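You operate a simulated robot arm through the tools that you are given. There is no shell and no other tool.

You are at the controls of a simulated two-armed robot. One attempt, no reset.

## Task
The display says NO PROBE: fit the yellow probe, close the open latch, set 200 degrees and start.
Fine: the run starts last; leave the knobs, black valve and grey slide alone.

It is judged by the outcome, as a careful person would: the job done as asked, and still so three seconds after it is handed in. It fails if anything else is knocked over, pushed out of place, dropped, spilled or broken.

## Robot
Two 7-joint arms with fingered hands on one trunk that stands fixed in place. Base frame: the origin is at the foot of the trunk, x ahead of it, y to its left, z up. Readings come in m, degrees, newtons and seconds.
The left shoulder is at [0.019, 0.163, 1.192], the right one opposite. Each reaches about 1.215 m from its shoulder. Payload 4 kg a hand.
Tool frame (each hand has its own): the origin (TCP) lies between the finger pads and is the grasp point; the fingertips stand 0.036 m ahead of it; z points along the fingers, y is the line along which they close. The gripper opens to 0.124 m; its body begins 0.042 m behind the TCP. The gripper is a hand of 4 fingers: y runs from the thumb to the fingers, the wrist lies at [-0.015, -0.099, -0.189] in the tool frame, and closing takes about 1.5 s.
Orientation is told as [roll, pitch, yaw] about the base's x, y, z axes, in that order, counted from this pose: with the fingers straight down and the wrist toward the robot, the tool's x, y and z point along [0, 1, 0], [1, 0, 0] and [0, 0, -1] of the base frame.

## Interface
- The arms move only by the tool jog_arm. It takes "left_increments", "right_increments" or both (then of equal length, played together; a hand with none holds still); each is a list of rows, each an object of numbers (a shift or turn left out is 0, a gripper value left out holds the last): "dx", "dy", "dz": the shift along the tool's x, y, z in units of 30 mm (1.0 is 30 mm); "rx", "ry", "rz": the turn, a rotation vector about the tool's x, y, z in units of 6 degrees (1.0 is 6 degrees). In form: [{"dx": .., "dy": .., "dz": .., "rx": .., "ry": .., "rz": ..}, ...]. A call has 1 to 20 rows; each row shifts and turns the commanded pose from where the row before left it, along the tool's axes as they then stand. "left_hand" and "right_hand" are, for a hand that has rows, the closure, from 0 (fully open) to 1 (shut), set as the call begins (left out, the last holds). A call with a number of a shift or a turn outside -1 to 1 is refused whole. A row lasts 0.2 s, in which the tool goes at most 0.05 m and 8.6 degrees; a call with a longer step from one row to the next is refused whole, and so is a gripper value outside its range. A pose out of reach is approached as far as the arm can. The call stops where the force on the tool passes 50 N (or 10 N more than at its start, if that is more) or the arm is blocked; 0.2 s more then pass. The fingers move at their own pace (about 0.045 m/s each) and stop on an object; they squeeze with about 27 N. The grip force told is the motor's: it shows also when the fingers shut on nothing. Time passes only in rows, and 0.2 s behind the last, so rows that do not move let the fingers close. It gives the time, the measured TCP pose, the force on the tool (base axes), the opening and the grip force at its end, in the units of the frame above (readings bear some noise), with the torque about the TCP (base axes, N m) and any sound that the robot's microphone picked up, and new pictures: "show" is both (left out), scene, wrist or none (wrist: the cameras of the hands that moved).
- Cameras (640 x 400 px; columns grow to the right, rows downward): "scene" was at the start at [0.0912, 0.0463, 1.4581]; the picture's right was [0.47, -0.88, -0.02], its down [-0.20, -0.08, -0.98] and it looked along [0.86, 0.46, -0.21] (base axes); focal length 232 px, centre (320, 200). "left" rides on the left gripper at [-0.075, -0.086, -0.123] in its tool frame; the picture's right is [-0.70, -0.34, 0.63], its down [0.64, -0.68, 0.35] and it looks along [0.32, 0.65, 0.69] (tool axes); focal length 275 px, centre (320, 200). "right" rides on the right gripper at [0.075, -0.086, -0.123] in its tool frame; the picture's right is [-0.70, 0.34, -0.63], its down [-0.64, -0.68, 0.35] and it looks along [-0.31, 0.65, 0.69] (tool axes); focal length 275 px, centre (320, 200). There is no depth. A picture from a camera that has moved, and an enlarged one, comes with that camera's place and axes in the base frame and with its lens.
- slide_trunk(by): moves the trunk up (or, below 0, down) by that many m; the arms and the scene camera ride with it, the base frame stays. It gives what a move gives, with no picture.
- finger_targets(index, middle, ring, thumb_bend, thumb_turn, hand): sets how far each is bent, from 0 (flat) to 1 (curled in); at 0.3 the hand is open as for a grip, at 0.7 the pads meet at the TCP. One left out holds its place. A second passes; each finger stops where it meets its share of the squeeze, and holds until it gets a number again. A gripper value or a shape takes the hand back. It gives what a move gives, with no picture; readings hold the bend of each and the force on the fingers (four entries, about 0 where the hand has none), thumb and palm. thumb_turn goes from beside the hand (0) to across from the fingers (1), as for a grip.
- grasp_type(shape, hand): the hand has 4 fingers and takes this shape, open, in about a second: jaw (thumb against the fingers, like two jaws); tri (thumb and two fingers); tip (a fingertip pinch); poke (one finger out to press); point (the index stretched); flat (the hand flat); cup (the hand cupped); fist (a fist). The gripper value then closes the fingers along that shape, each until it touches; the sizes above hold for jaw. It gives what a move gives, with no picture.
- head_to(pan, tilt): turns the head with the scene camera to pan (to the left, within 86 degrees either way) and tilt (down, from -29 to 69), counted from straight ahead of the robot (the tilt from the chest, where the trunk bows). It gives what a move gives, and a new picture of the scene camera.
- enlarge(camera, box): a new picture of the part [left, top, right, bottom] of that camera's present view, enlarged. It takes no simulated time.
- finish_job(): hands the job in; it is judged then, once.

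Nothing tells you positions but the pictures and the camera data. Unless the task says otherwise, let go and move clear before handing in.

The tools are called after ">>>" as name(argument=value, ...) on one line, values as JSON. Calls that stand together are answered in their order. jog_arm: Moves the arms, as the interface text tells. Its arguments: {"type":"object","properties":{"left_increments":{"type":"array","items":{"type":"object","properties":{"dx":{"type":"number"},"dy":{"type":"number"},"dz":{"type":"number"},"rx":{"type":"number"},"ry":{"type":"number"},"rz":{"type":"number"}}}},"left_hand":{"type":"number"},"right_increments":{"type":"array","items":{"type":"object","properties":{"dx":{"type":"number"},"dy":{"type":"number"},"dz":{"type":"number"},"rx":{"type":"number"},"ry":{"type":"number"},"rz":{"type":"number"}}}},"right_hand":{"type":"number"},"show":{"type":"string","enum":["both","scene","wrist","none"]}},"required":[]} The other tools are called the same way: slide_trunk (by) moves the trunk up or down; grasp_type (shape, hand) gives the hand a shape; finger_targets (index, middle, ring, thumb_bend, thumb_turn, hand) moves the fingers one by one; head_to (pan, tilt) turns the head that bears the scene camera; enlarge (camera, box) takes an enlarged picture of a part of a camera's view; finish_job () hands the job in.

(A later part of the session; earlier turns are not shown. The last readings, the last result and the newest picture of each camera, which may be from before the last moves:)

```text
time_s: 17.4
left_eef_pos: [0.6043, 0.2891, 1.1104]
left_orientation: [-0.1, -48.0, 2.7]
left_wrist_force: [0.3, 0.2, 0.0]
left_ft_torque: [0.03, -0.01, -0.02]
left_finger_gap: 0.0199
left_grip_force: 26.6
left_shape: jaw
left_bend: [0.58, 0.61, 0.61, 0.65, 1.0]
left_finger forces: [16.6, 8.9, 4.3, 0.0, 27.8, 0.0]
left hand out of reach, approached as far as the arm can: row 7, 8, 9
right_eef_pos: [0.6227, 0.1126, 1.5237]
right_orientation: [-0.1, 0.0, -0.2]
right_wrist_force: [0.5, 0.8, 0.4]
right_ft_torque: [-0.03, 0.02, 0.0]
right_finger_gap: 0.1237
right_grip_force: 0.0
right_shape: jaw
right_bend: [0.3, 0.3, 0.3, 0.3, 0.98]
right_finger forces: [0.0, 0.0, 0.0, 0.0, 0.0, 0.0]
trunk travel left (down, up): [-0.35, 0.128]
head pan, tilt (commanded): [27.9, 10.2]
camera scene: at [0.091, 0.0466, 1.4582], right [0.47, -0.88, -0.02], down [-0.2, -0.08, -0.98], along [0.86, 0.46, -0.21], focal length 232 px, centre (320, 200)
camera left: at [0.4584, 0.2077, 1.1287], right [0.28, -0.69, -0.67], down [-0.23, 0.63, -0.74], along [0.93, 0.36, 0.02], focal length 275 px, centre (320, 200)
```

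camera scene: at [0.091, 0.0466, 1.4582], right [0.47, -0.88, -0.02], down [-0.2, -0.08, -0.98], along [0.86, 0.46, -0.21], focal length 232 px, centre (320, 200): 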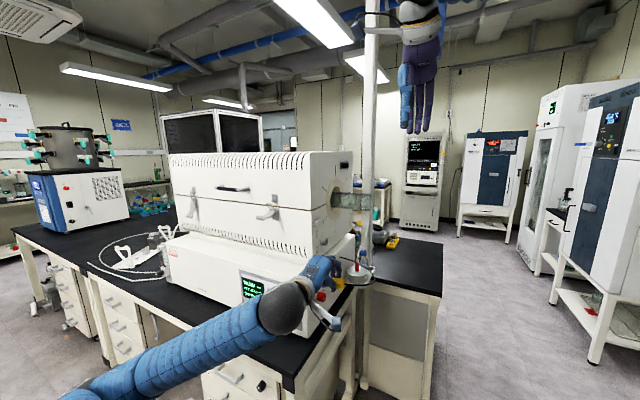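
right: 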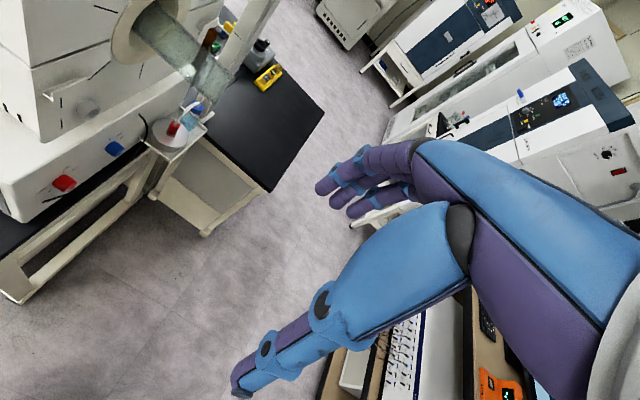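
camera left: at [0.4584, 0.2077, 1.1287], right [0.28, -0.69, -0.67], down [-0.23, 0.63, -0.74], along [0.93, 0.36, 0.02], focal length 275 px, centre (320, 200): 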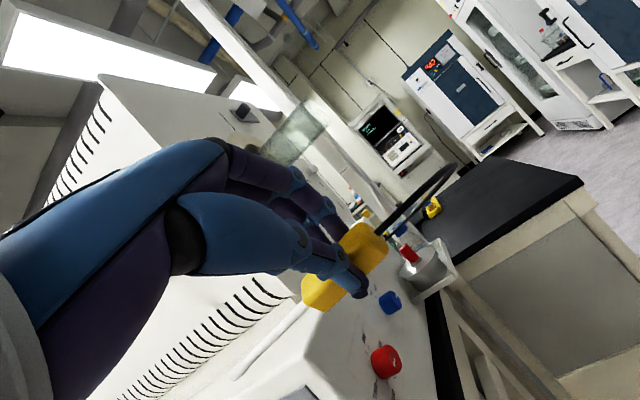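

The hand is at [0.604, 0.289, 1.11], and the reach limit came from being folded close to the body. I'll move forward and right, where the arm is more extended.

>>> jog_arm(left_increments=[{"dy": 0.67, "dz": 0.74}, {"dx": -0.5, "dy": 0.67, "dz": 0.74}, {"dx": -0.7, "dy": 0.4, "dz": 0.44}, {"dx": -0.7, "dy": 0.2, "dz": 0.22}, {}], show="both")

```text
time_s: 18.6
left_eef_pos: [0.6943, 0.2373, 1.1101]
left_orientation: [-0.3, -47.9, 2.7]
left_wrist_force: [0.2, 1.1, -0.6]
left_ft_torque: [-0.03, 0.01, 0.01]
left_finger_gap: 0.0201
left_grip_force: 27.3
left_shape: jaw
left_bend: [0.58, 0.61, 0.61, 0.65, 1.0]
left_finger forces: [16.4, 8.8, 4.4, 0.0, 27.8, 0.0]
right_eef_pos: [0.6204, 0.1131, 1.5227]
right_orientation: [0.0, 0.0, -0.1]
right_wrist_force: [0.3, 0.3, 0.3]
right_ft_torque: [-0.03, -0.02, 0.0]
right_finger_gap: 0.1235
right_grip_force: 0.0
right_shape: jaw
right_bend: [0.3, 0.3, 0.3, 0.3, 0.98]
right_finger forces: [0.1, 0.1, 0.0, 0.1, 0.1, 0.0]
trunk travel left (down, up): [-0.35, 0.128]
head pan, tilt (commanded): [27.9, 10.2]
camera scene: at [0.0909, 0.0467, 1.4581], right [0.47, -0.88, -0.02], down [-0.2, -0.08, -0.98], along [0.86, 0.46, -0.21], focal length 232 px, centre (320, 200)
camera left: at [0.5481, 0.1557, 1.1283], right [0.28, -0.69, -0.67], down [-0.23, 0.63, -0.74], along [0.93, 0.36, 0.02], focal length 275 px, centre (320, 200)
```

scene: 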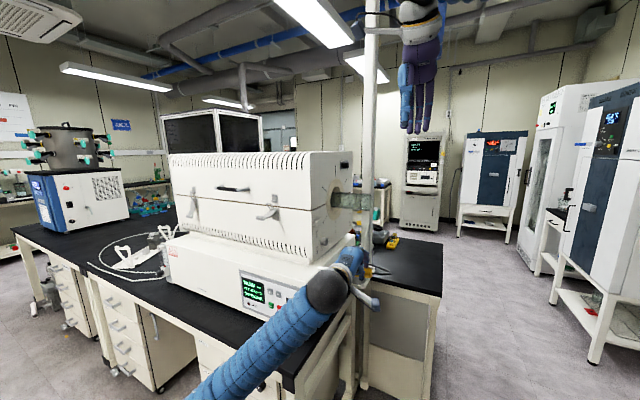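
left: 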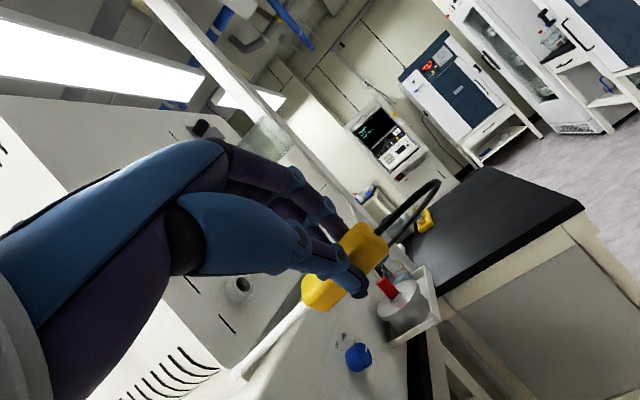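

There is no reach limit now. I'll check the probe against the socket with the right-hand camera and the scene camera.

>>> enlarge(camera="right", box=[0, 40, 200, 165])

>>> enlarge(camera="scene", box=[300, 215, 400, 315])

>>> enlarge(camera="left", box=[180, 220, 420, 400])

```text
3.20 times, centred on (100, 102) of right
camera zoom: at [0.536, 0.1884, 1.6465], right [0.34, -0.7, 0.63], down [-0.68, -0.64, -0.35], along [0.65, -0.32, -0.69], focal length 881 px, centre (1024, 512)
```

zoom: 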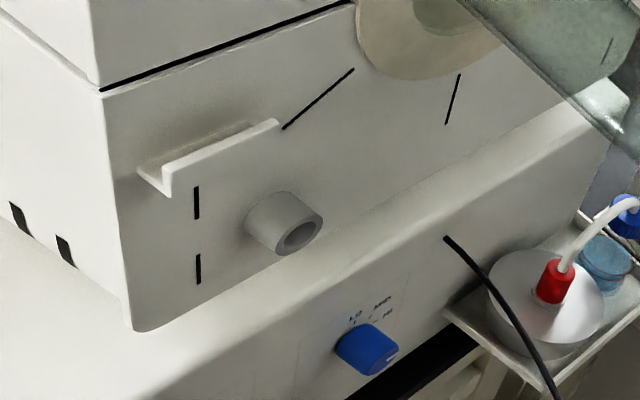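

```text
4.00 times, centred on (350, 265) of scene
camera zoom: at [0.0909, 0.0467, 1.4581], right [0.47, -0.88, -0.02], down [-0.2, -0.08, -0.98], along [0.86, 0.46, -0.21], focal length 927 px, centre (200, -60)
```

zoom: 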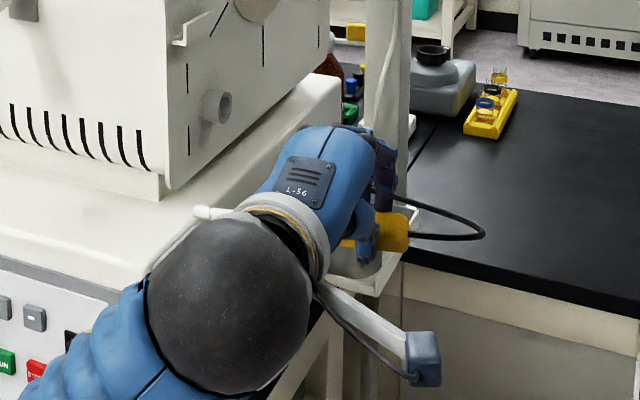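

```text
2.22 times, centred on (300, 310) of left
camera zoom: at [0.5481, 0.1557, 1.1283], right [0.28, -0.69, -0.67], down [-0.23, 0.63, -0.74], along [0.93, 0.36, 0.02], focal length 612 px, centre (364, -44)
```

zoom: 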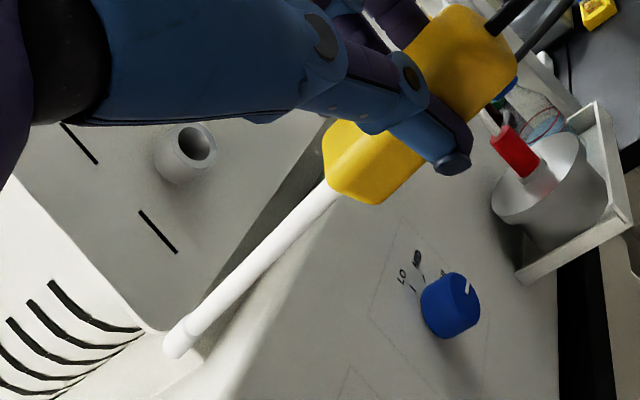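

I can see both the socket mouth (about [0.812, 0.407, 1.123]) and the rod tip (about [0.714, 0.387, 1.071]). The rod looks tilted down by roughly 7°. I'll zoom further to measure its direction.

>>> enlarge(camera="scene", box=[335, 255, 375, 285])

>>> enlarge(camera="left", box=[240, 270, 340, 370])

>>> enlarge(camera="right", box=[0, 90, 160, 260])

```text
13.33 times, centred on (355, 270) of scene
camera zoom: at [0.0909, 0.0467, 1.4581], right [0.47, -0.88, -0.02], down [-0.2, -0.08, -0.98], along [0.86, 0.46, -0.21], focal length 3090 px, centre (-147, -733)
```

zoom: 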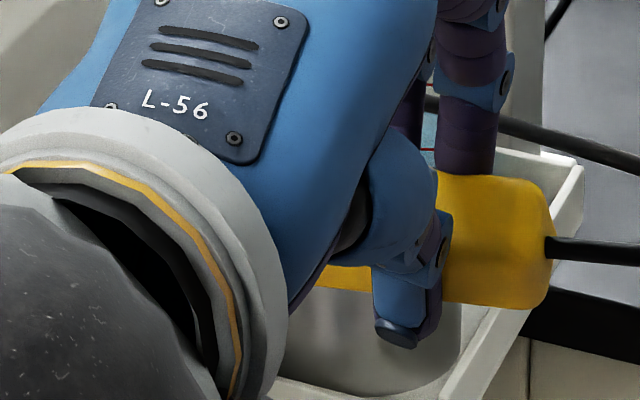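

```text
4.00 times, centred on (290, 320) of left
camera zoom: at [0.5481, 0.1557, 1.1283], right [0.28, -0.69, -0.67], down [-0.23, 0.63, -0.74], along [0.93, 0.36, 0.02], focal length 1101 px, centre (440, -280)
```

zoom: 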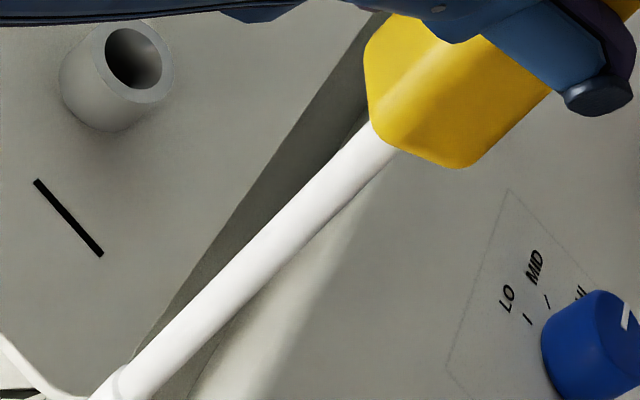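

```text
2.35 times, centred on (80, 175) of right
camera zoom: at [0.536, 0.1884, 1.6465], right [0.34, -0.7, 0.63], down [-0.68, -0.64, -0.35], along [0.65, -0.32, -0.69], focal length 648 px, centre (885, 259)
```

zoom: 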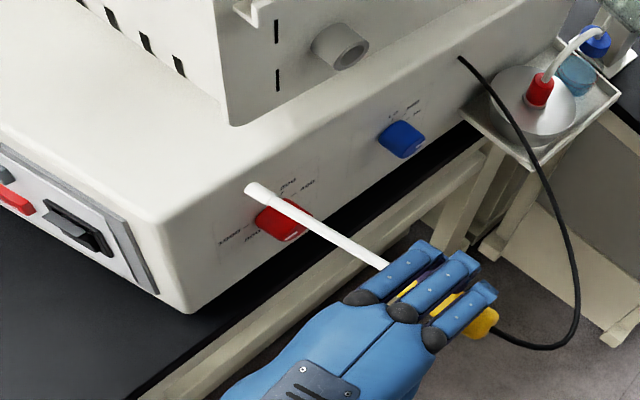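

From the three views, the rod direction is about (−0.05, 1, −0.126). I'll level and straighten it to point exactly along +y, then pitch the hand further forward about the rod axis so the knuckles stay away from the grey slide.

>>> jog_arm(left_increments=[{"dx": -0.35, "ry": 0.22, "rz": 0.61}, {"dx": -0.35, "rx": -0.06, "ry": 0.225, "rz": 0.6}, {"rx": -0.882, "ry": 0.086, "rz": -0.073}, {"rx": -0.882, "ry": 0.086, "rz": -0.073}, {"rx": -0.882, "ry": 0.086, "rz": -0.073}, {"rx": -0.882, "ry": 0.086, "rz": -0.073}, {"rx": -0.882, "ry": 0.086, "rz": -0.073}, {"rx": -0.882, "ry": 0.086, "rz": -0.073}, {}], show="both")

>>> enlarge(camera="right", box=[0, 90, 160, 260])

>>> enlarge(camera="scene", box=[300, 215, 400, 315])

```text
time_s: 20.6
left_eef_pos: [0.6958, 0.2154, 1.1095]
left_orientation: [32.4, -78.7, -28.4]
left_wrist_force: [-0.7, -0.2, -0.7]
left_ft_torque: [-0.03, 0.03, -0.03]
left_finger_gap: 0.0198
left_grip_force: 27.1
left_shape: jaw
left_bend: [0.58, 0.61, 0.62, 0.65, 1.0]
left_finger forces: [16.2, 8.7, 4.0, 0.0, 27.8, 0.0]
right_eef_pos: [0.6223, 0.1144, 1.5236]
right_orientation: [-0.1, 0.0, -0.1]
right_wrist_force: [0.0, -0.3, 0.7]
right_ft_torque: [0.0, 0.03, 0.0]
right_finger_gap: 0.1238
right_grip_force: 0.1
right_shape: jaw
right_bend: [0.3, 0.3, 0.3, 0.3, 0.98]
right_finger forces: [0.0, 0.0, 0.0, 0.0, 0.0, 0.1]
trunk travel left (down, up): [-0.35, 0.128]
head pan, tilt (commanded): [27.9, 10.2]
camera scene: at [0.0914, 0.0466, 1.4581], right [0.47, -0.88, -0.02], down [-0.2, -0.08, -0.98], along [0.86, 0.46, -0.21], focal length 232 px, centre (320, 200)
camera left: at [0.5643, 0.1398, 1.0376], right [0.61, -0.61, -0.51], down [0.18, 0.73, -0.66], along [0.77, 0.31, 0.56], focal length 275 px, centre (320, 200)
```

scene: 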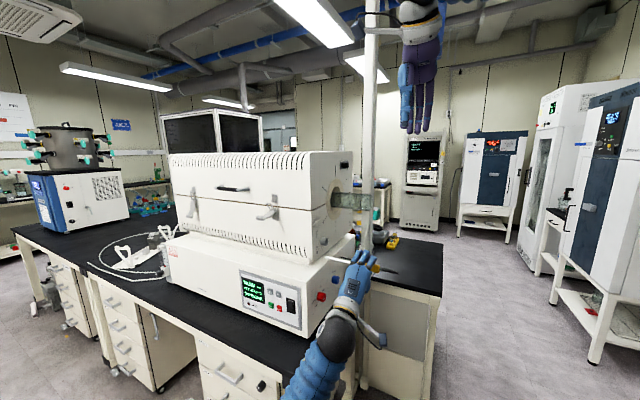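
left: 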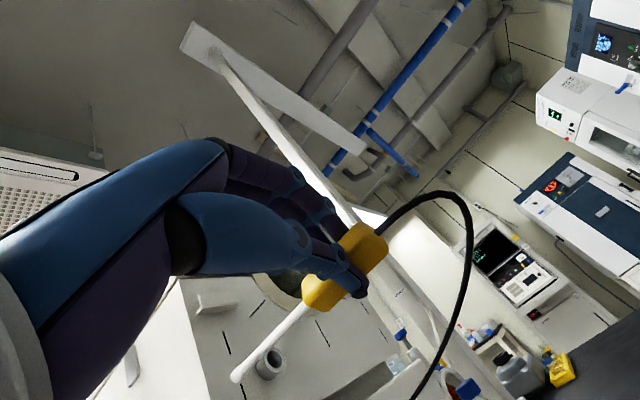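

```text
2.35 times, centred on (80, 175) of right
camera zoom: at [0.5365, 0.1883, 1.6464], right [0.34, -0.7, 0.63], down [-0.68, -0.64, -0.35], along [0.65, -0.32, -0.69], focal length 648 px, centre (885, 259)
```

zoom: 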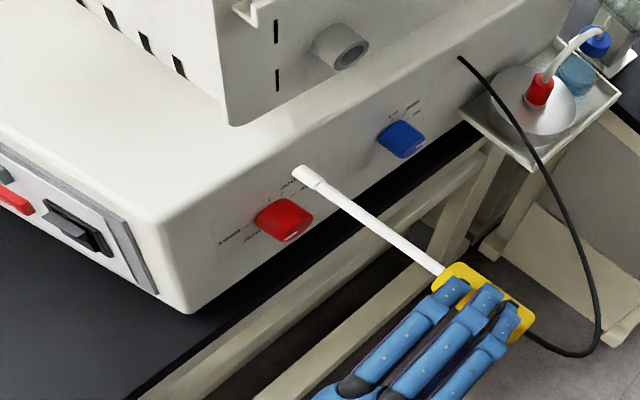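

```text
4.00 times, centred on (350, 265) of scene
camera zoom: at [0.0914, 0.0466, 1.4581], right [0.47, -0.88, -0.02], down [-0.2, -0.08, -0.98], along [0.86, 0.46, -0.21], focal length 927 px, centre (200, -60)
```

zoom: 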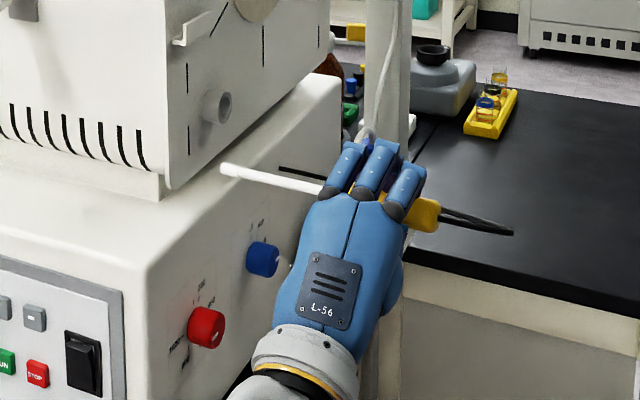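

The tip is now near [0.729, 0.367, 1.109] and the rod is within about 1.5° of +y. I'll apply that small correction and move the tip in front of the socket, stopping about 3 cm short of it.

>>> jog_arm(left_increments=[{"ry": 0.217, "rz": 0.183}, {"dx": 0.03, "dy": 0.205, "dz": 0.7}, {"dx": 0.03, "dy": 0.205, "dz": 0.7}, {"dx": 0.03, "dy": 0.205, "dz": 0.7}, {"dx": 0.03, "dy": 0.205, "dz": 0.69}, {}], show="both")

>>> enlarge(camera="right", box=[30, 60, 180, 200])

>>> enlarge(camera="scene", box=[320, 215, 400, 285])

>>> enlarge(camera="left", box=[160, 220, 380, 400])

```text
time_s: 22.0
left_eef_pos: [0.7801, 0.2264, 1.1199]
left_orientation: [37.9, -78.2, -32.7]
left_wrist_force: [-1.2, 0.3, -0.2]
left_ft_torque: [0.01, -0.01, 0.02]
left_finger_gap: 0.0203
left_grip_force: 26.4
left_shape: jaw
left_bend: [0.58, 0.61, 0.62, 0.65, 1.0]
left_finger forces: [16.2, 8.6, 4.2, 0.0, 27.8, 0.1]
right_eef_pos: [0.6226, 0.1134, 1.5245]
right_orientation: [0.1, 0.0, -0.1]
right_wrist_force: [0.6, -1.2, 0.2]
right_ft_torque: [-0.01, 0.01, 0.02]
right_finger_gap: 0.1235
right_grip_force: 0.0
right_shape: jaw
right_bend: [0.3, 0.3, 0.3, 0.3, 0.98]
right_finger forces: [0.0, 0.0, 0.0, 0.1, 0.0, 0.0]
trunk travel left (down, up): [-0.35, 0.128]
head pan, tilt (commanded): [27.9, 10.2]
camera scene: at [0.091, 0.0462, 1.4581], right [0.47, -0.88, -0.02], down [-0.2, -0.08, -0.98], along [0.86, 0.46, -0.21], focal length 232 px, centre (320, 200)
camera left: at [0.6507, 0.1492, 1.0459], right [0.62, -0.59, -0.52], down [0.17, 0.75, -0.64], along [0.77, 0.31, 0.56], focal length 275 px, centre (320, 200)
```

scene: 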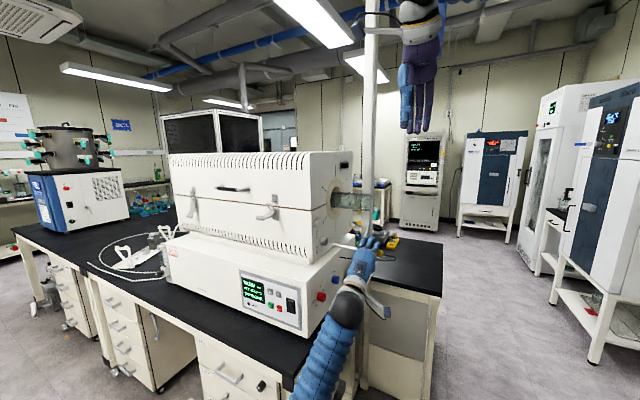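
left: 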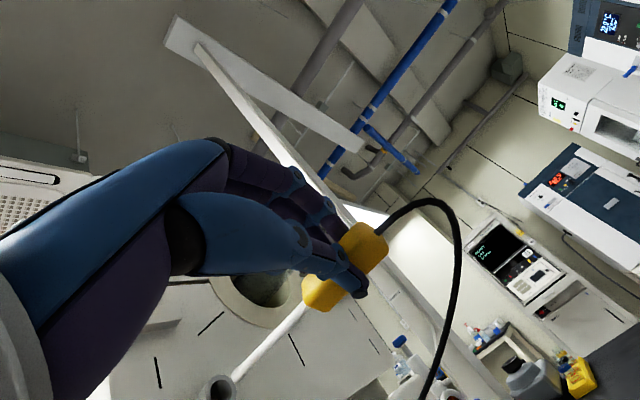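

```text
2.86 times, centred on (105, 130) of right
camera zoom: at [0.536, 0.1879, 1.6466], right [0.34, -0.7, 0.63], down [-0.68, -0.64, -0.35], along [0.65, -0.32, -0.69], focal length 786 px, centre (934, 400)
```

zoom: 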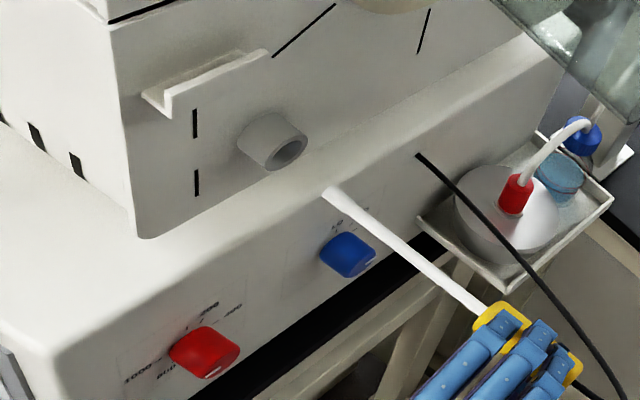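

```text
5.71 times, centred on (360, 250) of scene
camera zoom: at [0.091, 0.0462, 1.4581], right [0.47, -0.88, -0.02], down [-0.2, -0.08, -0.98], along [0.86, 0.46, -0.21], focal length 1324 px, centre (91, -86)
```

zoom: 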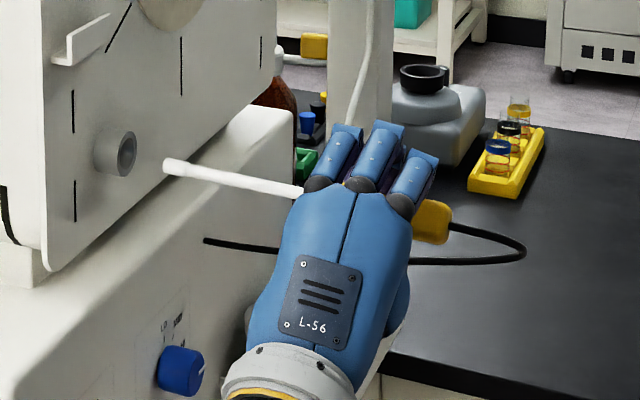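

```text
2.22 times, centred on (270, 310) of left
camera zoom: at [0.6507, 0.1492, 1.0459], right [0.62, -0.59, -0.52], down [0.17, 0.75, -0.64], along [0.77, 0.31, 0.56], focal length 612 px, centre (431, -44)
```

zoom: 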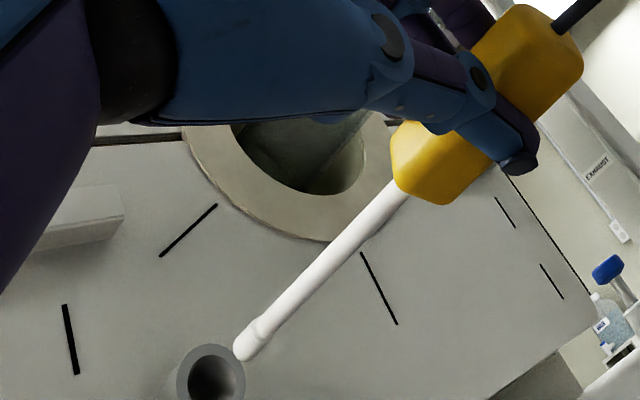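

The rod is now parallel to +y within half a degree. The tip sits about 30 mm short of the socket mouth, offset about 4.5 mm in x and 2 mm in z. I'll correct the offset and advance until the tip is at the mouth.

>>> jog_arm(left_increments=[{"dx": -0.004, "dy": 0.091, "dz": 0.136}, {"dx": 0.4, "dy": -0.045, "dz": 0.04}, {"dx": 0.4, "dy": -0.045, "dz": 0.04}, {}], show="none")

>>> enlarge(camera="right", box=[60, 60, 140, 130])

>>> enlarge(camera="scene", box=[325, 220, 365, 250])

>>> enlarge(camera="left", box=[180, 300, 300, 400])

```text
time_s: 23.0
left_eef_pos: [0.7857, 0.2484, 1.1219]
left_orientation: [38.1, -77.9, -32.5]
left_wrist_force: [0.0, 0.0, -0.8]
left_ft_torque: [-0.03, -0.01, -0.02]
left_finger_gap: 0.0202
left_grip_force: 27.3
left_shape: jaw
left_bend: [0.58, 0.61, 0.62, 0.65, 1.0]
left_finger forces: [16.3, 8.5, 4.1, 0.0, 27.8, 0.0]
right_eef_pos: [0.6222, 0.1125, 1.5228]
right_orientation: [0.1, 0.0, -0.1]
right_wrist_force: [0.3, 0.6, 0.0]
right_ft_torque: [0.03, -0.03, -0.01]
right_finger_gap: 0.1235
right_grip_force: 0.0
right_shape: jaw
right_bend: [0.3, 0.3, 0.3, 0.3, 0.98]
right_finger forces: [0.0, 0.1, 0.0, 0.0, 0.0, 0.0]
trunk travel left (down, up): [-0.35, 0.128]
head pan, tilt (commanded): [27.9, 10.2]
```

```text
5.71 times, centred on (100, 95) of right
camera zoom: at [0.5365, 0.1875, 1.6464], right [0.34, -0.7, 0.63], down [-0.68, -0.64, -0.35], along [0.65, -0.32, -0.69], focal length 1573 px, centre (1577, 800)
```

zoom: 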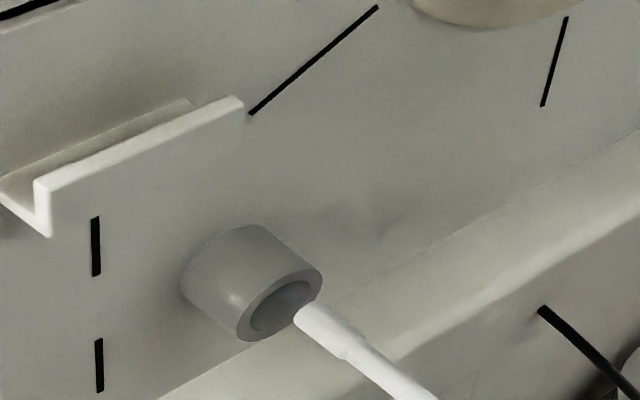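

```text
13.33 times, centred on (345, 235) of scene
camera zoom: at [0.0913, 0.0459, 1.4581], right [0.47, -0.88, -0.02], down [-0.2, -0.08, -0.98], along [0.86, 0.46, -0.21], focal length 3090 px, centre (-13, -267)
```

zoom: 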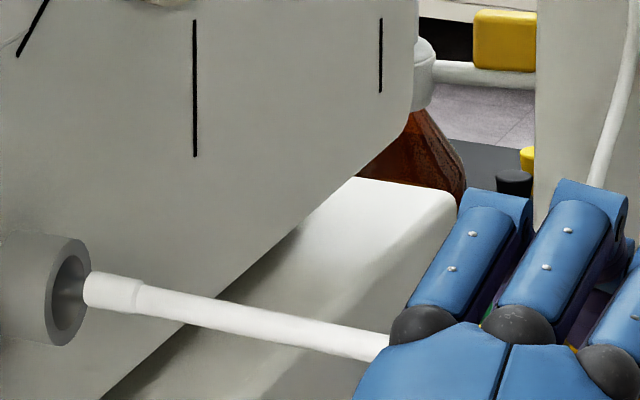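

```text
4.00 times, centred on (240, 350) of left
camera zoom: at [0.6558, 0.1724, 1.0488], right [0.62, -0.59, -0.52], down [0.17, 0.75, -0.64], along [0.77, 0.31, 0.56], focal length 1101 px, centre (640, -400)
```

zoom: 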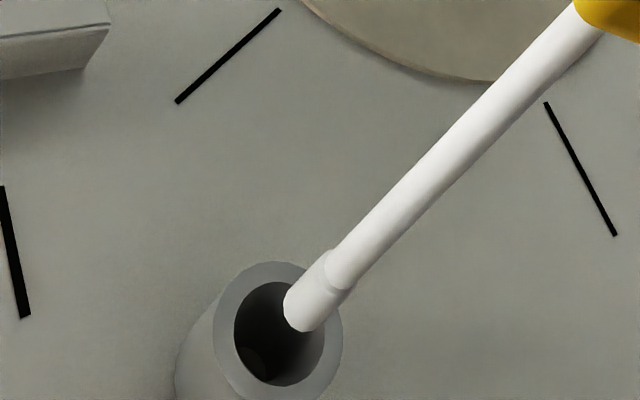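

The tip is about 6 mm in front of the mouth and centred within about 2 mm. I'll lower it 1.5 mm and advance gently into the hole.

>>> jog_arm(left_increments=[{"dx": -0.006, "dy": -0.049, "dz": 0.008}, {"dx": 0.3, "dy": -0.034, "dz": 0.03}, {"dx": 0.3, "dy": -0.034, "dz": 0.03}, {}], show="none")

>>> enlarge(camera="right", box=[60, 60, 140, 130])

>>> enlarge(camera="scene", box=[325, 220, 365, 250])

>>> enlarge(camera="left", box=[180, 300, 300, 400])

```text
time_s: 24.0
left_eef_pos: [0.7853, 0.2679, 1.1194]
left_orientation: [38.1, -78.0, -32.7]
left_wrist_force: [-0.8, 0.3, 0.0]
left_ft_torque: [0.0, 0.0, 0.04]
left_finger_gap: 0.0201
left_grip_force: 26.8
left_shape: jaw
left_bend: [0.58, 0.61, 0.62, 0.65, 1.0]
left_finger forces: [16.2, 8.6, 5.7, 0.0, 27.9, 0.0]
right_eef_pos: [0.6223, 0.1128, 1.5246]
right_orientation: [0.0, 0.0, -0.2]
right_wrist_force: [0.4, 0.5, -0.1]
right_ft_torque: [-0.02, 0.01, 0.01]
right_finger_gap: 0.1236
right_grip_force: 0.0
right_shape: jaw
right_bend: [0.3, 0.3, 0.3, 0.3, 0.98]
right_finger forces: [0.1, 0.0, 0.1, 0.1, 0.1, 0.0]
trunk travel left (down, up): [-0.35, 0.128]
head pan, tilt (commanded): [27.9, 10.2]
```

```text
5.71 times, centred on (100, 95) of right
camera zoom: at [0.5365, 0.1876, 1.6464], right [0.34, -0.7, 0.63], down [-0.68, -0.64, -0.35], along [0.65, -0.32, -0.69], focal length 1573 px, centre (1577, 800)
```

zoom: 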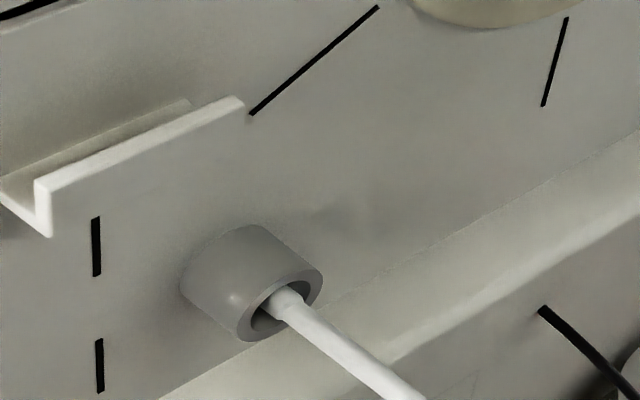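

```text
13.33 times, centred on (345, 235) of scene
camera zoom: at [0.0914, 0.046, 1.4581], right [0.47, -0.88, -0.02], down [-0.2, -0.08, -0.98], along [0.86, 0.46, -0.21], focal length 3090 px, centre (-13, -267)
```

zoom: 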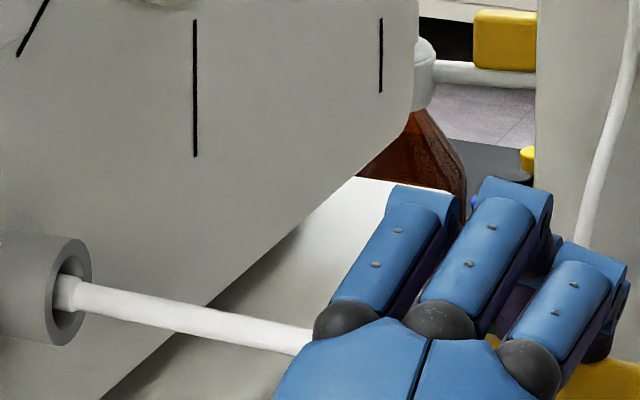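

```text
4.00 times, centred on (240, 350) of left
camera zoom: at [0.6555, 0.1911, 1.0466], right [0.62, -0.59, -0.52], down [0.17, 0.75, -0.64], along [0.77, 0.31, 0.56], focal length 1101 px, centre (640, -400)
```

zoom: 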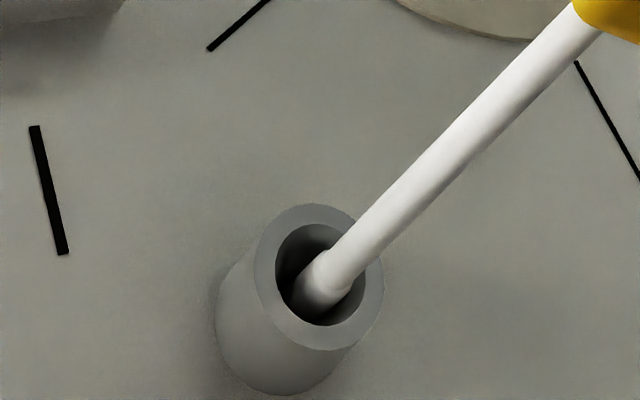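

The tip has entered the hole cleanly with no contact force. I'll keep sliding the probe in.

>>> jog_arm(left_increments=[{"dx": 0.3, "dy": -0.04, "dz": -0.005}, {"dx": 0.35, "dy": -0.039, "dz": 0.035}, {"dx": 0.35, "dy": -0.039, "dz": 0.035}, {"dx": 0.35, "dy": -0.039, "dz": 0.035}, {}], show="none")

>>> enlarge(camera="right", box=[60, 50, 160, 150])

>>> enlarge(camera="scene", box=[315, 190, 375, 270])

>>> enlarge(camera="left", box=[180, 250, 320, 380])

```text
time_s: 25.2
left_eef_pos: [0.7833, 0.3084, 1.121]
left_orientation: [37.9, -78.1, -32.5]
left_wrist_force: [0.1, -0.6, -0.5]
left_ft_torque: [-0.01, 0.0, 0.01]
left_finger_gap: 0.0202
left_grip_force: 27.2
left_shape: jaw
left_bend: [0.58, 0.61, 0.62, 0.65, 1.0]
left_finger forces: [16.2, 8.7, 5.1, 0.0, 28.0, 0.1]
right_eef_pos: [0.6219, 0.1126, 1.5234]
right_orientation: [-0.1, 0.0, -0.1]
right_wrist_force: [-0.7, -0.1, -0.8]
right_ft_torque: [0.02, 0.02, 0.0]
right_finger_gap: 0.1235
right_grip_force: 0.1
right_shape: jaw
right_bend: [0.3, 0.3, 0.3, 0.3, 0.98]
right_finger forces: [0.1, 0.0, 0.0, 0.0, 0.0, 0.0]
trunk travel left (down, up): [-0.35, 0.128]
head pan, tilt (commanded): [27.9, 10.2]
```

```text
4.00 times, centred on (110, 100) of right
camera zoom: at [0.5365, 0.1875, 1.6464], right [0.34, -0.7, 0.63], down [-0.68, -0.64, -0.35], along [0.65, -0.32, -0.69], focal length 1101 px, centre (1160, 600)
```

zoom: 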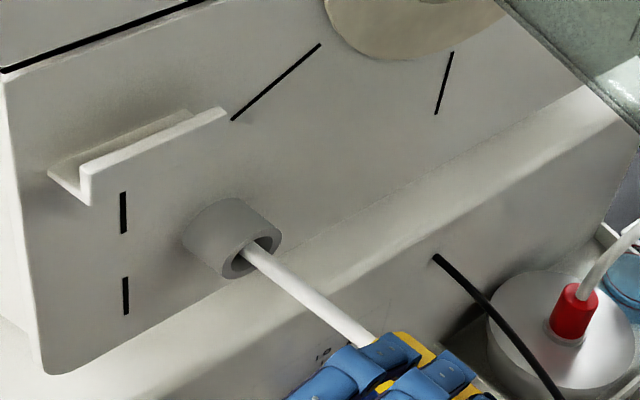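

```text
5.00 times, centred on (345, 230) of scene
camera zoom: at [0.0914, 0.0459, 1.4581], right [0.47, -0.88, -0.02], down [-0.2, -0.08, -0.98], along [0.86, 0.46, -0.21], focal length 1159 px, centre (195, 50)
```

zoom: 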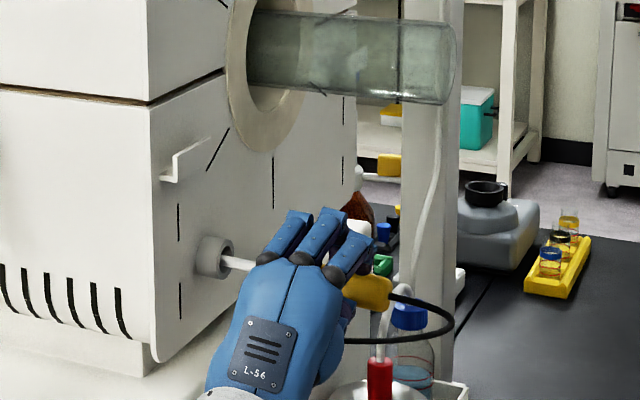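

```text
3.08 times, centred on (250, 315) of left
camera zoom: at [0.6538, 0.2319, 1.0475], right [0.62, -0.59, -0.52], down [0.17, 0.75, -0.64], along [0.77, 0.31, 0.56], focal length 847 px, centre (535, -154)
```

zoom: 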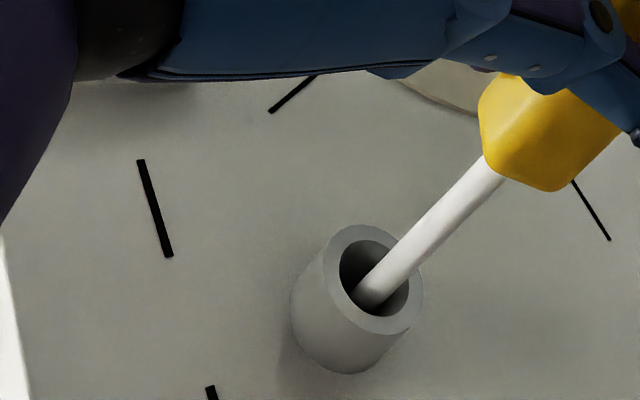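

The rod is about 55 mm in, with no force. I'll continue.

>>> jog_arm(left_increments=[{"dx": 0.35, "dy": -0.039, "dz": 0.035}, {"dx": 0.35, "dy": -0.039, "dz": 0.035}, {"dx": 0.3, "dy": -0.034, "dz": 0.03}, {}], show="none")

>>> enlarge(camera="right", box=[60, 50, 160, 150])

>>> enlarge(camera="scene", box=[235, 190, 375, 320])

>>> enlarge(camera="left", box=[180, 210, 320, 340])

```text
time_s: 26.2
left_eef_pos: [0.7829, 0.3379, 1.1207]
left_orientation: [38.1, -78.1, -32.9]
left_wrist_force: [0.3, 0.1, 0.5]
left_ft_torque: [0.08, -0.05, 0.03]
left_finger_gap: 0.0198
left_grip_force: 26.7
left_shape: jaw
left_bend: [0.58, 0.61, 0.62, 0.65, 1.0]
left_finger forces: [16.2, 9.4, 6.3, 0.0, 27.8, 0.0]
right_eef_pos: [0.622, 0.1125, 1.5239]
right_orientation: [0.0, 0.1, 0.0]
right_wrist_force: [-0.8, 0.1, 0.7]
right_ft_torque: [0.0, 0.02, 0.03]
right_finger_gap: 0.1237
right_grip_force: 0.1
right_shape: jaw
right_bend: [0.3, 0.3, 0.3, 0.3, 0.98]
right_finger forces: [0.1, 0.0, 0.0, 0.1, 0.0, 0.1]
trunk travel left (down, up): [-0.35, 0.128]
head pan, tilt (commanded): [27.9, 10.2]
```

```text
4.00 times, centred on (110, 100) of right
camera zoom: at [0.5364, 0.1875, 1.6465], right [0.34, -0.7, 0.63], down [-0.68, -0.64, -0.35], along [0.65, -0.32, -0.69], focal length 1101 px, centre (1160, 600)
```

zoom: 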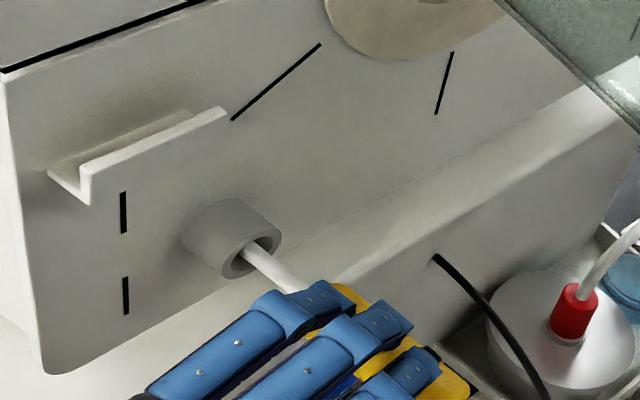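

```text
3.08 times, centred on (305, 255) of scene
camera zoom: at [0.0913, 0.0458, 1.4581], right [0.47, -0.88, -0.02], down [-0.2, -0.08, -0.98], along [0.86, 0.46, -0.21], focal length 713 px, centre (366, 31)
```

zoom: 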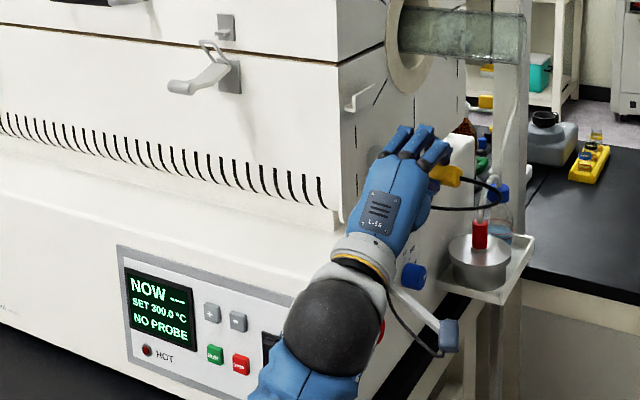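

```text
3.08 times, centred on (250, 275) of left
camera zoom: at [0.6536, 0.2619, 1.0469], right [0.62, -0.59, -0.52], down [0.17, 0.75, -0.64], along [0.77, 0.31, 0.56], focal length 847 px, centre (535, -31)
```

zoom: 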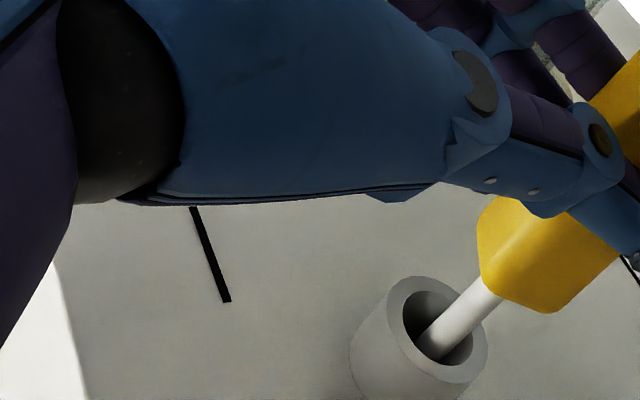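

About 15 mm of rod is still showing. The display still says NO PROBE, so I'll push on slowly.

>>> jog_arm(left_increments=[{"dx": 0.2, "dy": -0.022, "dz": 0.02}, {"dx": 0.2, "dy": -0.022, "dz": 0.02}, {}], show="none")

>>> enlarge(camera="right", box=[60, 50, 160, 150])

>>> enlarge(camera="scene", box=[235, 190, 375, 320])

>>> enlarge(camera="left", box=[180, 190, 340, 330])

```text
time_s: 27.0
left_eef_pos: [0.7836, 0.3507, 1.1214]
left_orientation: [38.1, -78.1, -32.8]
left_wrist_force: [-2.1, -1.8, 2.5]
left_ft_torque: [0.06, -0.07, 0.0]
left_finger_gap: 0.0198
left_grip_force: 27.0
left_shape: jaw
left_bend: [0.58, 0.61, 0.61, 0.65, 1.0]
left_finger forces: [17.0, 9.9, 7.4, 0.0, 27.5, 0.0]
right_eef_pos: [0.6219, 0.1128, 1.5239]
right_orientation: [0.0, 0.0, -0.1]
right_wrist_force: [0.1, -1.5, 0.5]
right_ft_torque: [0.01, 0.01, 0.01]
right_finger_gap: 0.1237
right_grip_force: 0.0
right_shape: jaw
right_bend: [0.3, 0.3, 0.3, 0.3, 0.98]
right_finger forces: [0.0, 0.1, 0.0, 0.0, 0.0, 0.0]
trunk travel left (down, up): [-0.35, 0.128]
head pan, tilt (commanded): [27.9, 10.2]
```

```text
4.00 times, centred on (110, 100) of right
camera zoom: at [0.5359, 0.1873, 1.6467], right [0.34, -0.7, 0.63], down [-0.68, -0.64, -0.35], along [0.65, -0.32, -0.69], focal length 1101 px, centre (1160, 600)
```

zoom: 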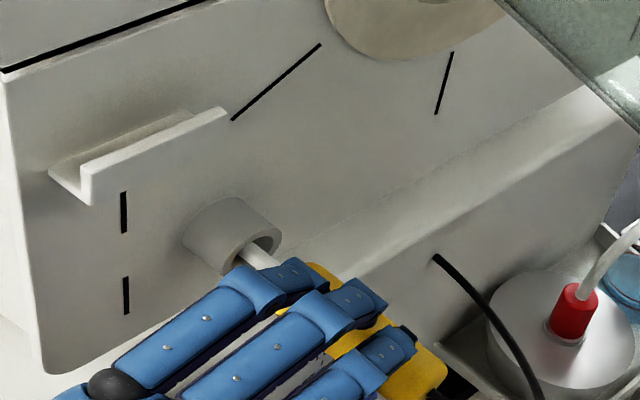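

```text
3.08 times, centred on (305, 255) of scene
camera zoom: at [0.0909, 0.0457, 1.4582], right [0.47, -0.88, -0.02], down [-0.2, -0.08, -0.98], along [0.86, 0.46, -0.21], focal length 713 px, centre (366, 31)
```

zoom: 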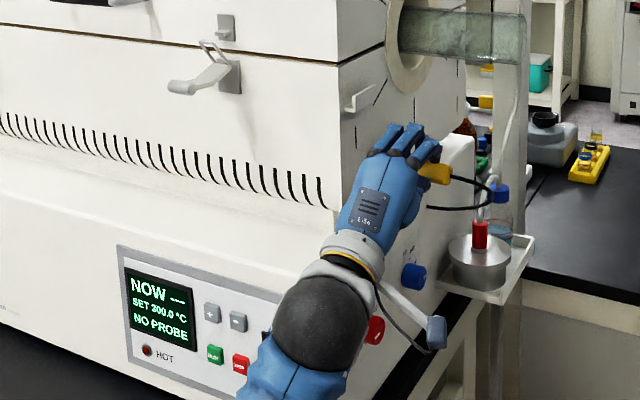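

```text
2.86 times, centred on (260, 260) of left
camera zoom: at [0.6538, 0.2741, 1.0471], right [0.62, -0.59, -0.52], down [0.17, 0.75, -0.64], along [0.77, 0.31, 0.56], focal length 786 px, centre (491, 29)
```

zoom: 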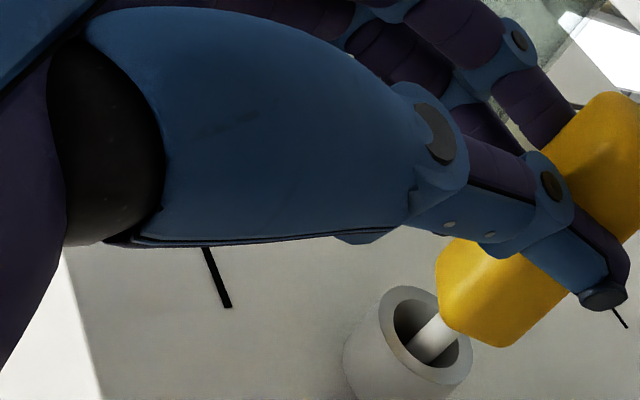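

There's light side contact: the rod is touching the lower/+x side of the bore. I'll shift the hand slightly to relieve it and seat the last few millimetres.

>>> jog_arm(left_increments=[{"dx": 0.01, "dy": 0.045, "dz": -0.06}, {"dx": 0.13, "dy": -0.015, "dz": 0.013}, {"dx": 0.12, "dy": -0.015, "dz": 0.012}, {}], show="none")

>>> enlarge(camera="left", box=[180, 190, 340, 330])

>>> enlarge(camera="scene", box=[235, 190, 375, 320])

```text
time_s: 28.0
left_eef_pos: [0.7822, 0.3579, 1.1218]
left_orientation: [37.9, -78.1, -32.6]
left_wrist_force: [0.4, 0.7, -0.3]
left_ft_torque: [-0.02, -0.01, -0.02]
left_finger_gap: 0.02
left_grip_force: 27.2
left_shape: jaw
left_bend: [0.58, 0.61, 0.62, 0.65, 1.0]
left_finger forces: [16.5, 9.3, 4.9, 0.0, 28.4, 0.1]
right_eef_pos: [0.6221, 0.1138, 1.5235]
right_orientation: [0.0, 0.0, -0.1]
right_wrist_force: [0.1, 0.0, -0.2]
right_ft_torque: [0.02, 0.01, 0.0]
right_finger_gap: 0.1237
right_grip_force: 0.1
right_shape: jaw
right_bend: [0.3, 0.3, 0.3, 0.3, 0.98]
right_finger forces: [0.0, 0.0, 0.0, 0.0, 0.0, 0.0]
trunk travel left (down, up): [-0.35, 0.128]
head pan, tilt (commanded): [27.9, 10.2]
```

```text
2.86 times, centred on (260, 260) of left
camera zoom: at [0.6532, 0.2815, 1.0488], right [0.62, -0.59, -0.52], down [0.17, 0.75, -0.64], along [0.77, 0.31, 0.56], focal length 786 px, centre (491, 29)
```

zoom: 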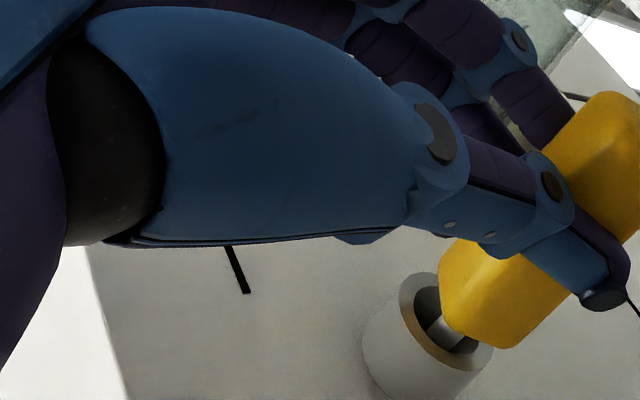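

```text
3.08 times, centred on (305, 255) of scene
camera zoom: at [0.0913, 0.0461, 1.4581], right [0.47, -0.88, -0.02], down [-0.2, -0.08, -0.98], along [0.86, 0.46, -0.21], focal length 713 px, centre (366, 31)
```

zoom: 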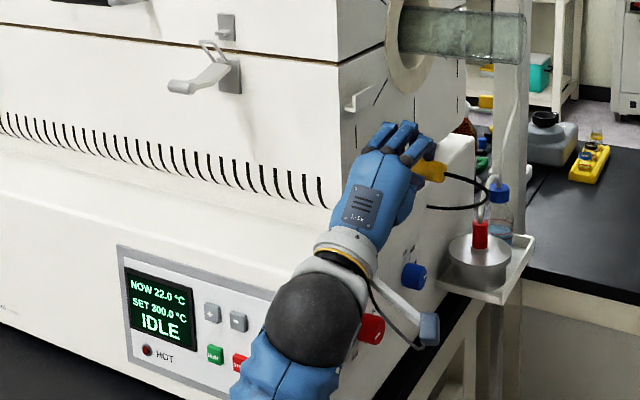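

The display now reads NOW 22.0 °C / SET 300.0 / IDLE, so the probe is recognised. I'll seat it the last few millimetres until the yellow body meets the socket.

>>> jog_arm(left_increments=[{"dx": 0.1, "dy": -0.011, "dz": 0.01}, {}], show="none")

>>> enlarge(camera="left", box=[220, 220, 340, 330])

>>> enlarge(camera="right", box=[60, 50, 160, 150])

```text
time_s: 28.6
left_eef_pos: [0.7828, 0.362, 1.1216]
left_orientation: [38.1, -78.0, -32.6]
left_wrist_force: [-0.9, 0.1, -0.5]
left_ft_torque: [0.0, 0.01, 0.05]
left_finger_gap: 0.0198
left_grip_force: 27.3
left_shape: jaw
left_bend: [0.58, 0.61, 0.62, 0.65, 1.0]
left_finger forces: [16.5, 9.2, 5.3, 0.1, 28.3, 0.0]
right_eef_pos: [0.6231, 0.1129, 1.5235]
right_orientation: [0.1, 0.0, -0.2]
right_wrist_force: [0.4, 0.6, 0.6]
right_ft_torque: [0.02, -0.01, -0.02]
right_finger_gap: 0.1233
right_grip_force: 0.3
right_shape: jaw
right_bend: [0.3, 0.3, 0.3, 0.3, 0.98]
right_finger forces: [0.1, 0.1, 0.0, 0.1, 0.0, 0.1]
trunk travel left (down, up): [-0.35, 0.128]
head pan, tilt (commanded): [27.9, 10.2]
```

```text
3.64 times, centred on (280, 275) of left
camera zoom: at [0.6534, 0.2845, 1.0489], right [0.62, -0.59, -0.52], down [0.17, 0.75, -0.64], along [0.77, 0.31, 0.56], focal length 1001 px, centre (466, -73)
```

zoom: 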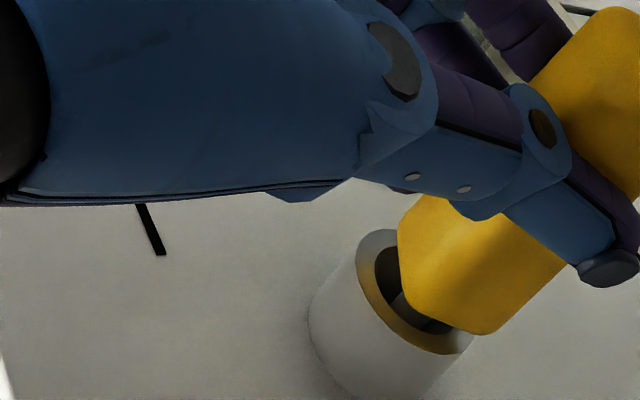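

```text
4.00 times, centred on (110, 100) of right
camera zoom: at [0.5364, 0.1877, 1.6464], right [0.34, -0.7, 0.63], down [-0.68, -0.64, -0.35], along [0.65, -0.32, -0.69], focal length 1101 px, centre (1160, 600)
```

zoom: 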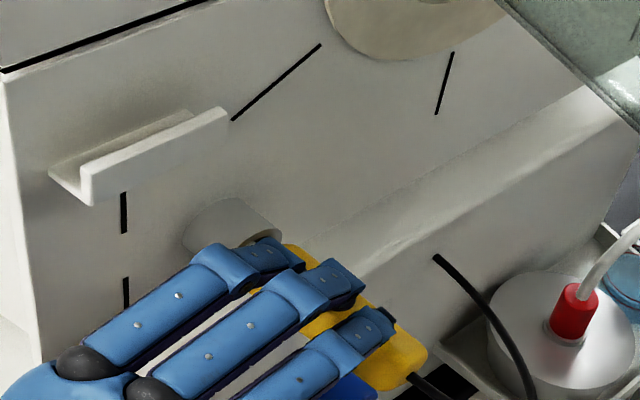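

>>> jog_arm(left_increments=[{"dx": 0.1, "dy": -0.011, "dz": 0.01}, {}], show="none")

>>> enlarge(camera="left", box=[220, 220, 340, 330])

```text
time_s: 29.2
left_eef_pos: [0.7824, 0.3635, 1.1226]
left_orientation: [38.1, -78.1, -32.8]
left_wrist_force: [-1.3, -3.2, 0.6]
left_ft_torque: [-0.03, 0.01, -0.09]
left_finger_gap: 0.0199
left_grip_force: 26.9
left_shape: jaw
left_bend: [0.58, 0.61, 0.62, 0.65, 1.0]
left_finger forces: [16.9, 9.1, 5.3, 0.1, 28.0, 0.0]
right_eef_pos: [0.6221, 0.1131, 1.5242]
right_orientation: [-0.1, 0.0, -0.2]
right_wrist_force: [0.3, -0.7, 0.6]
right_ft_torque: [0.04, 0.01, -0.01]
right_finger_gap: 0.1237
right_grip_force: 0.1
right_shape: jaw
right_bend: [0.3, 0.3, 0.3, 0.3, 0.98]
right_finger forces: [0.1, 0.1, 0.1, 0.2, 0.0, 0.1]
trunk travel left (down, up): [-0.35, 0.128]
head pan, tilt (commanded): [27.9, 10.2]
```

```text
3.64 times, centred on (280, 275) of left
camera zoom: at [0.6532, 0.2874, 1.0492], right [0.62, -0.59, -0.52], down [0.17, 0.75, -0.64], along [0.77, 0.31, 0.56], focal length 1001 px, centre (466, -73)
```

zoom: 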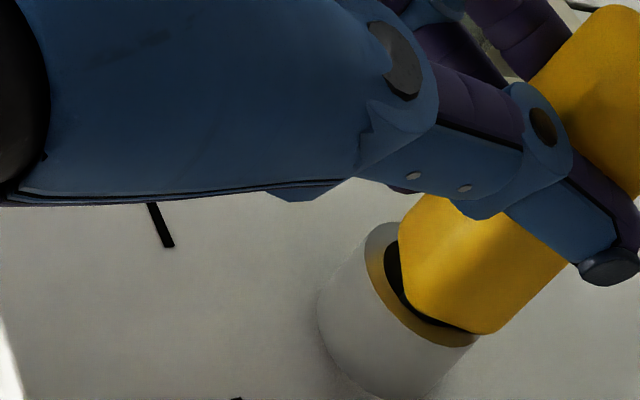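

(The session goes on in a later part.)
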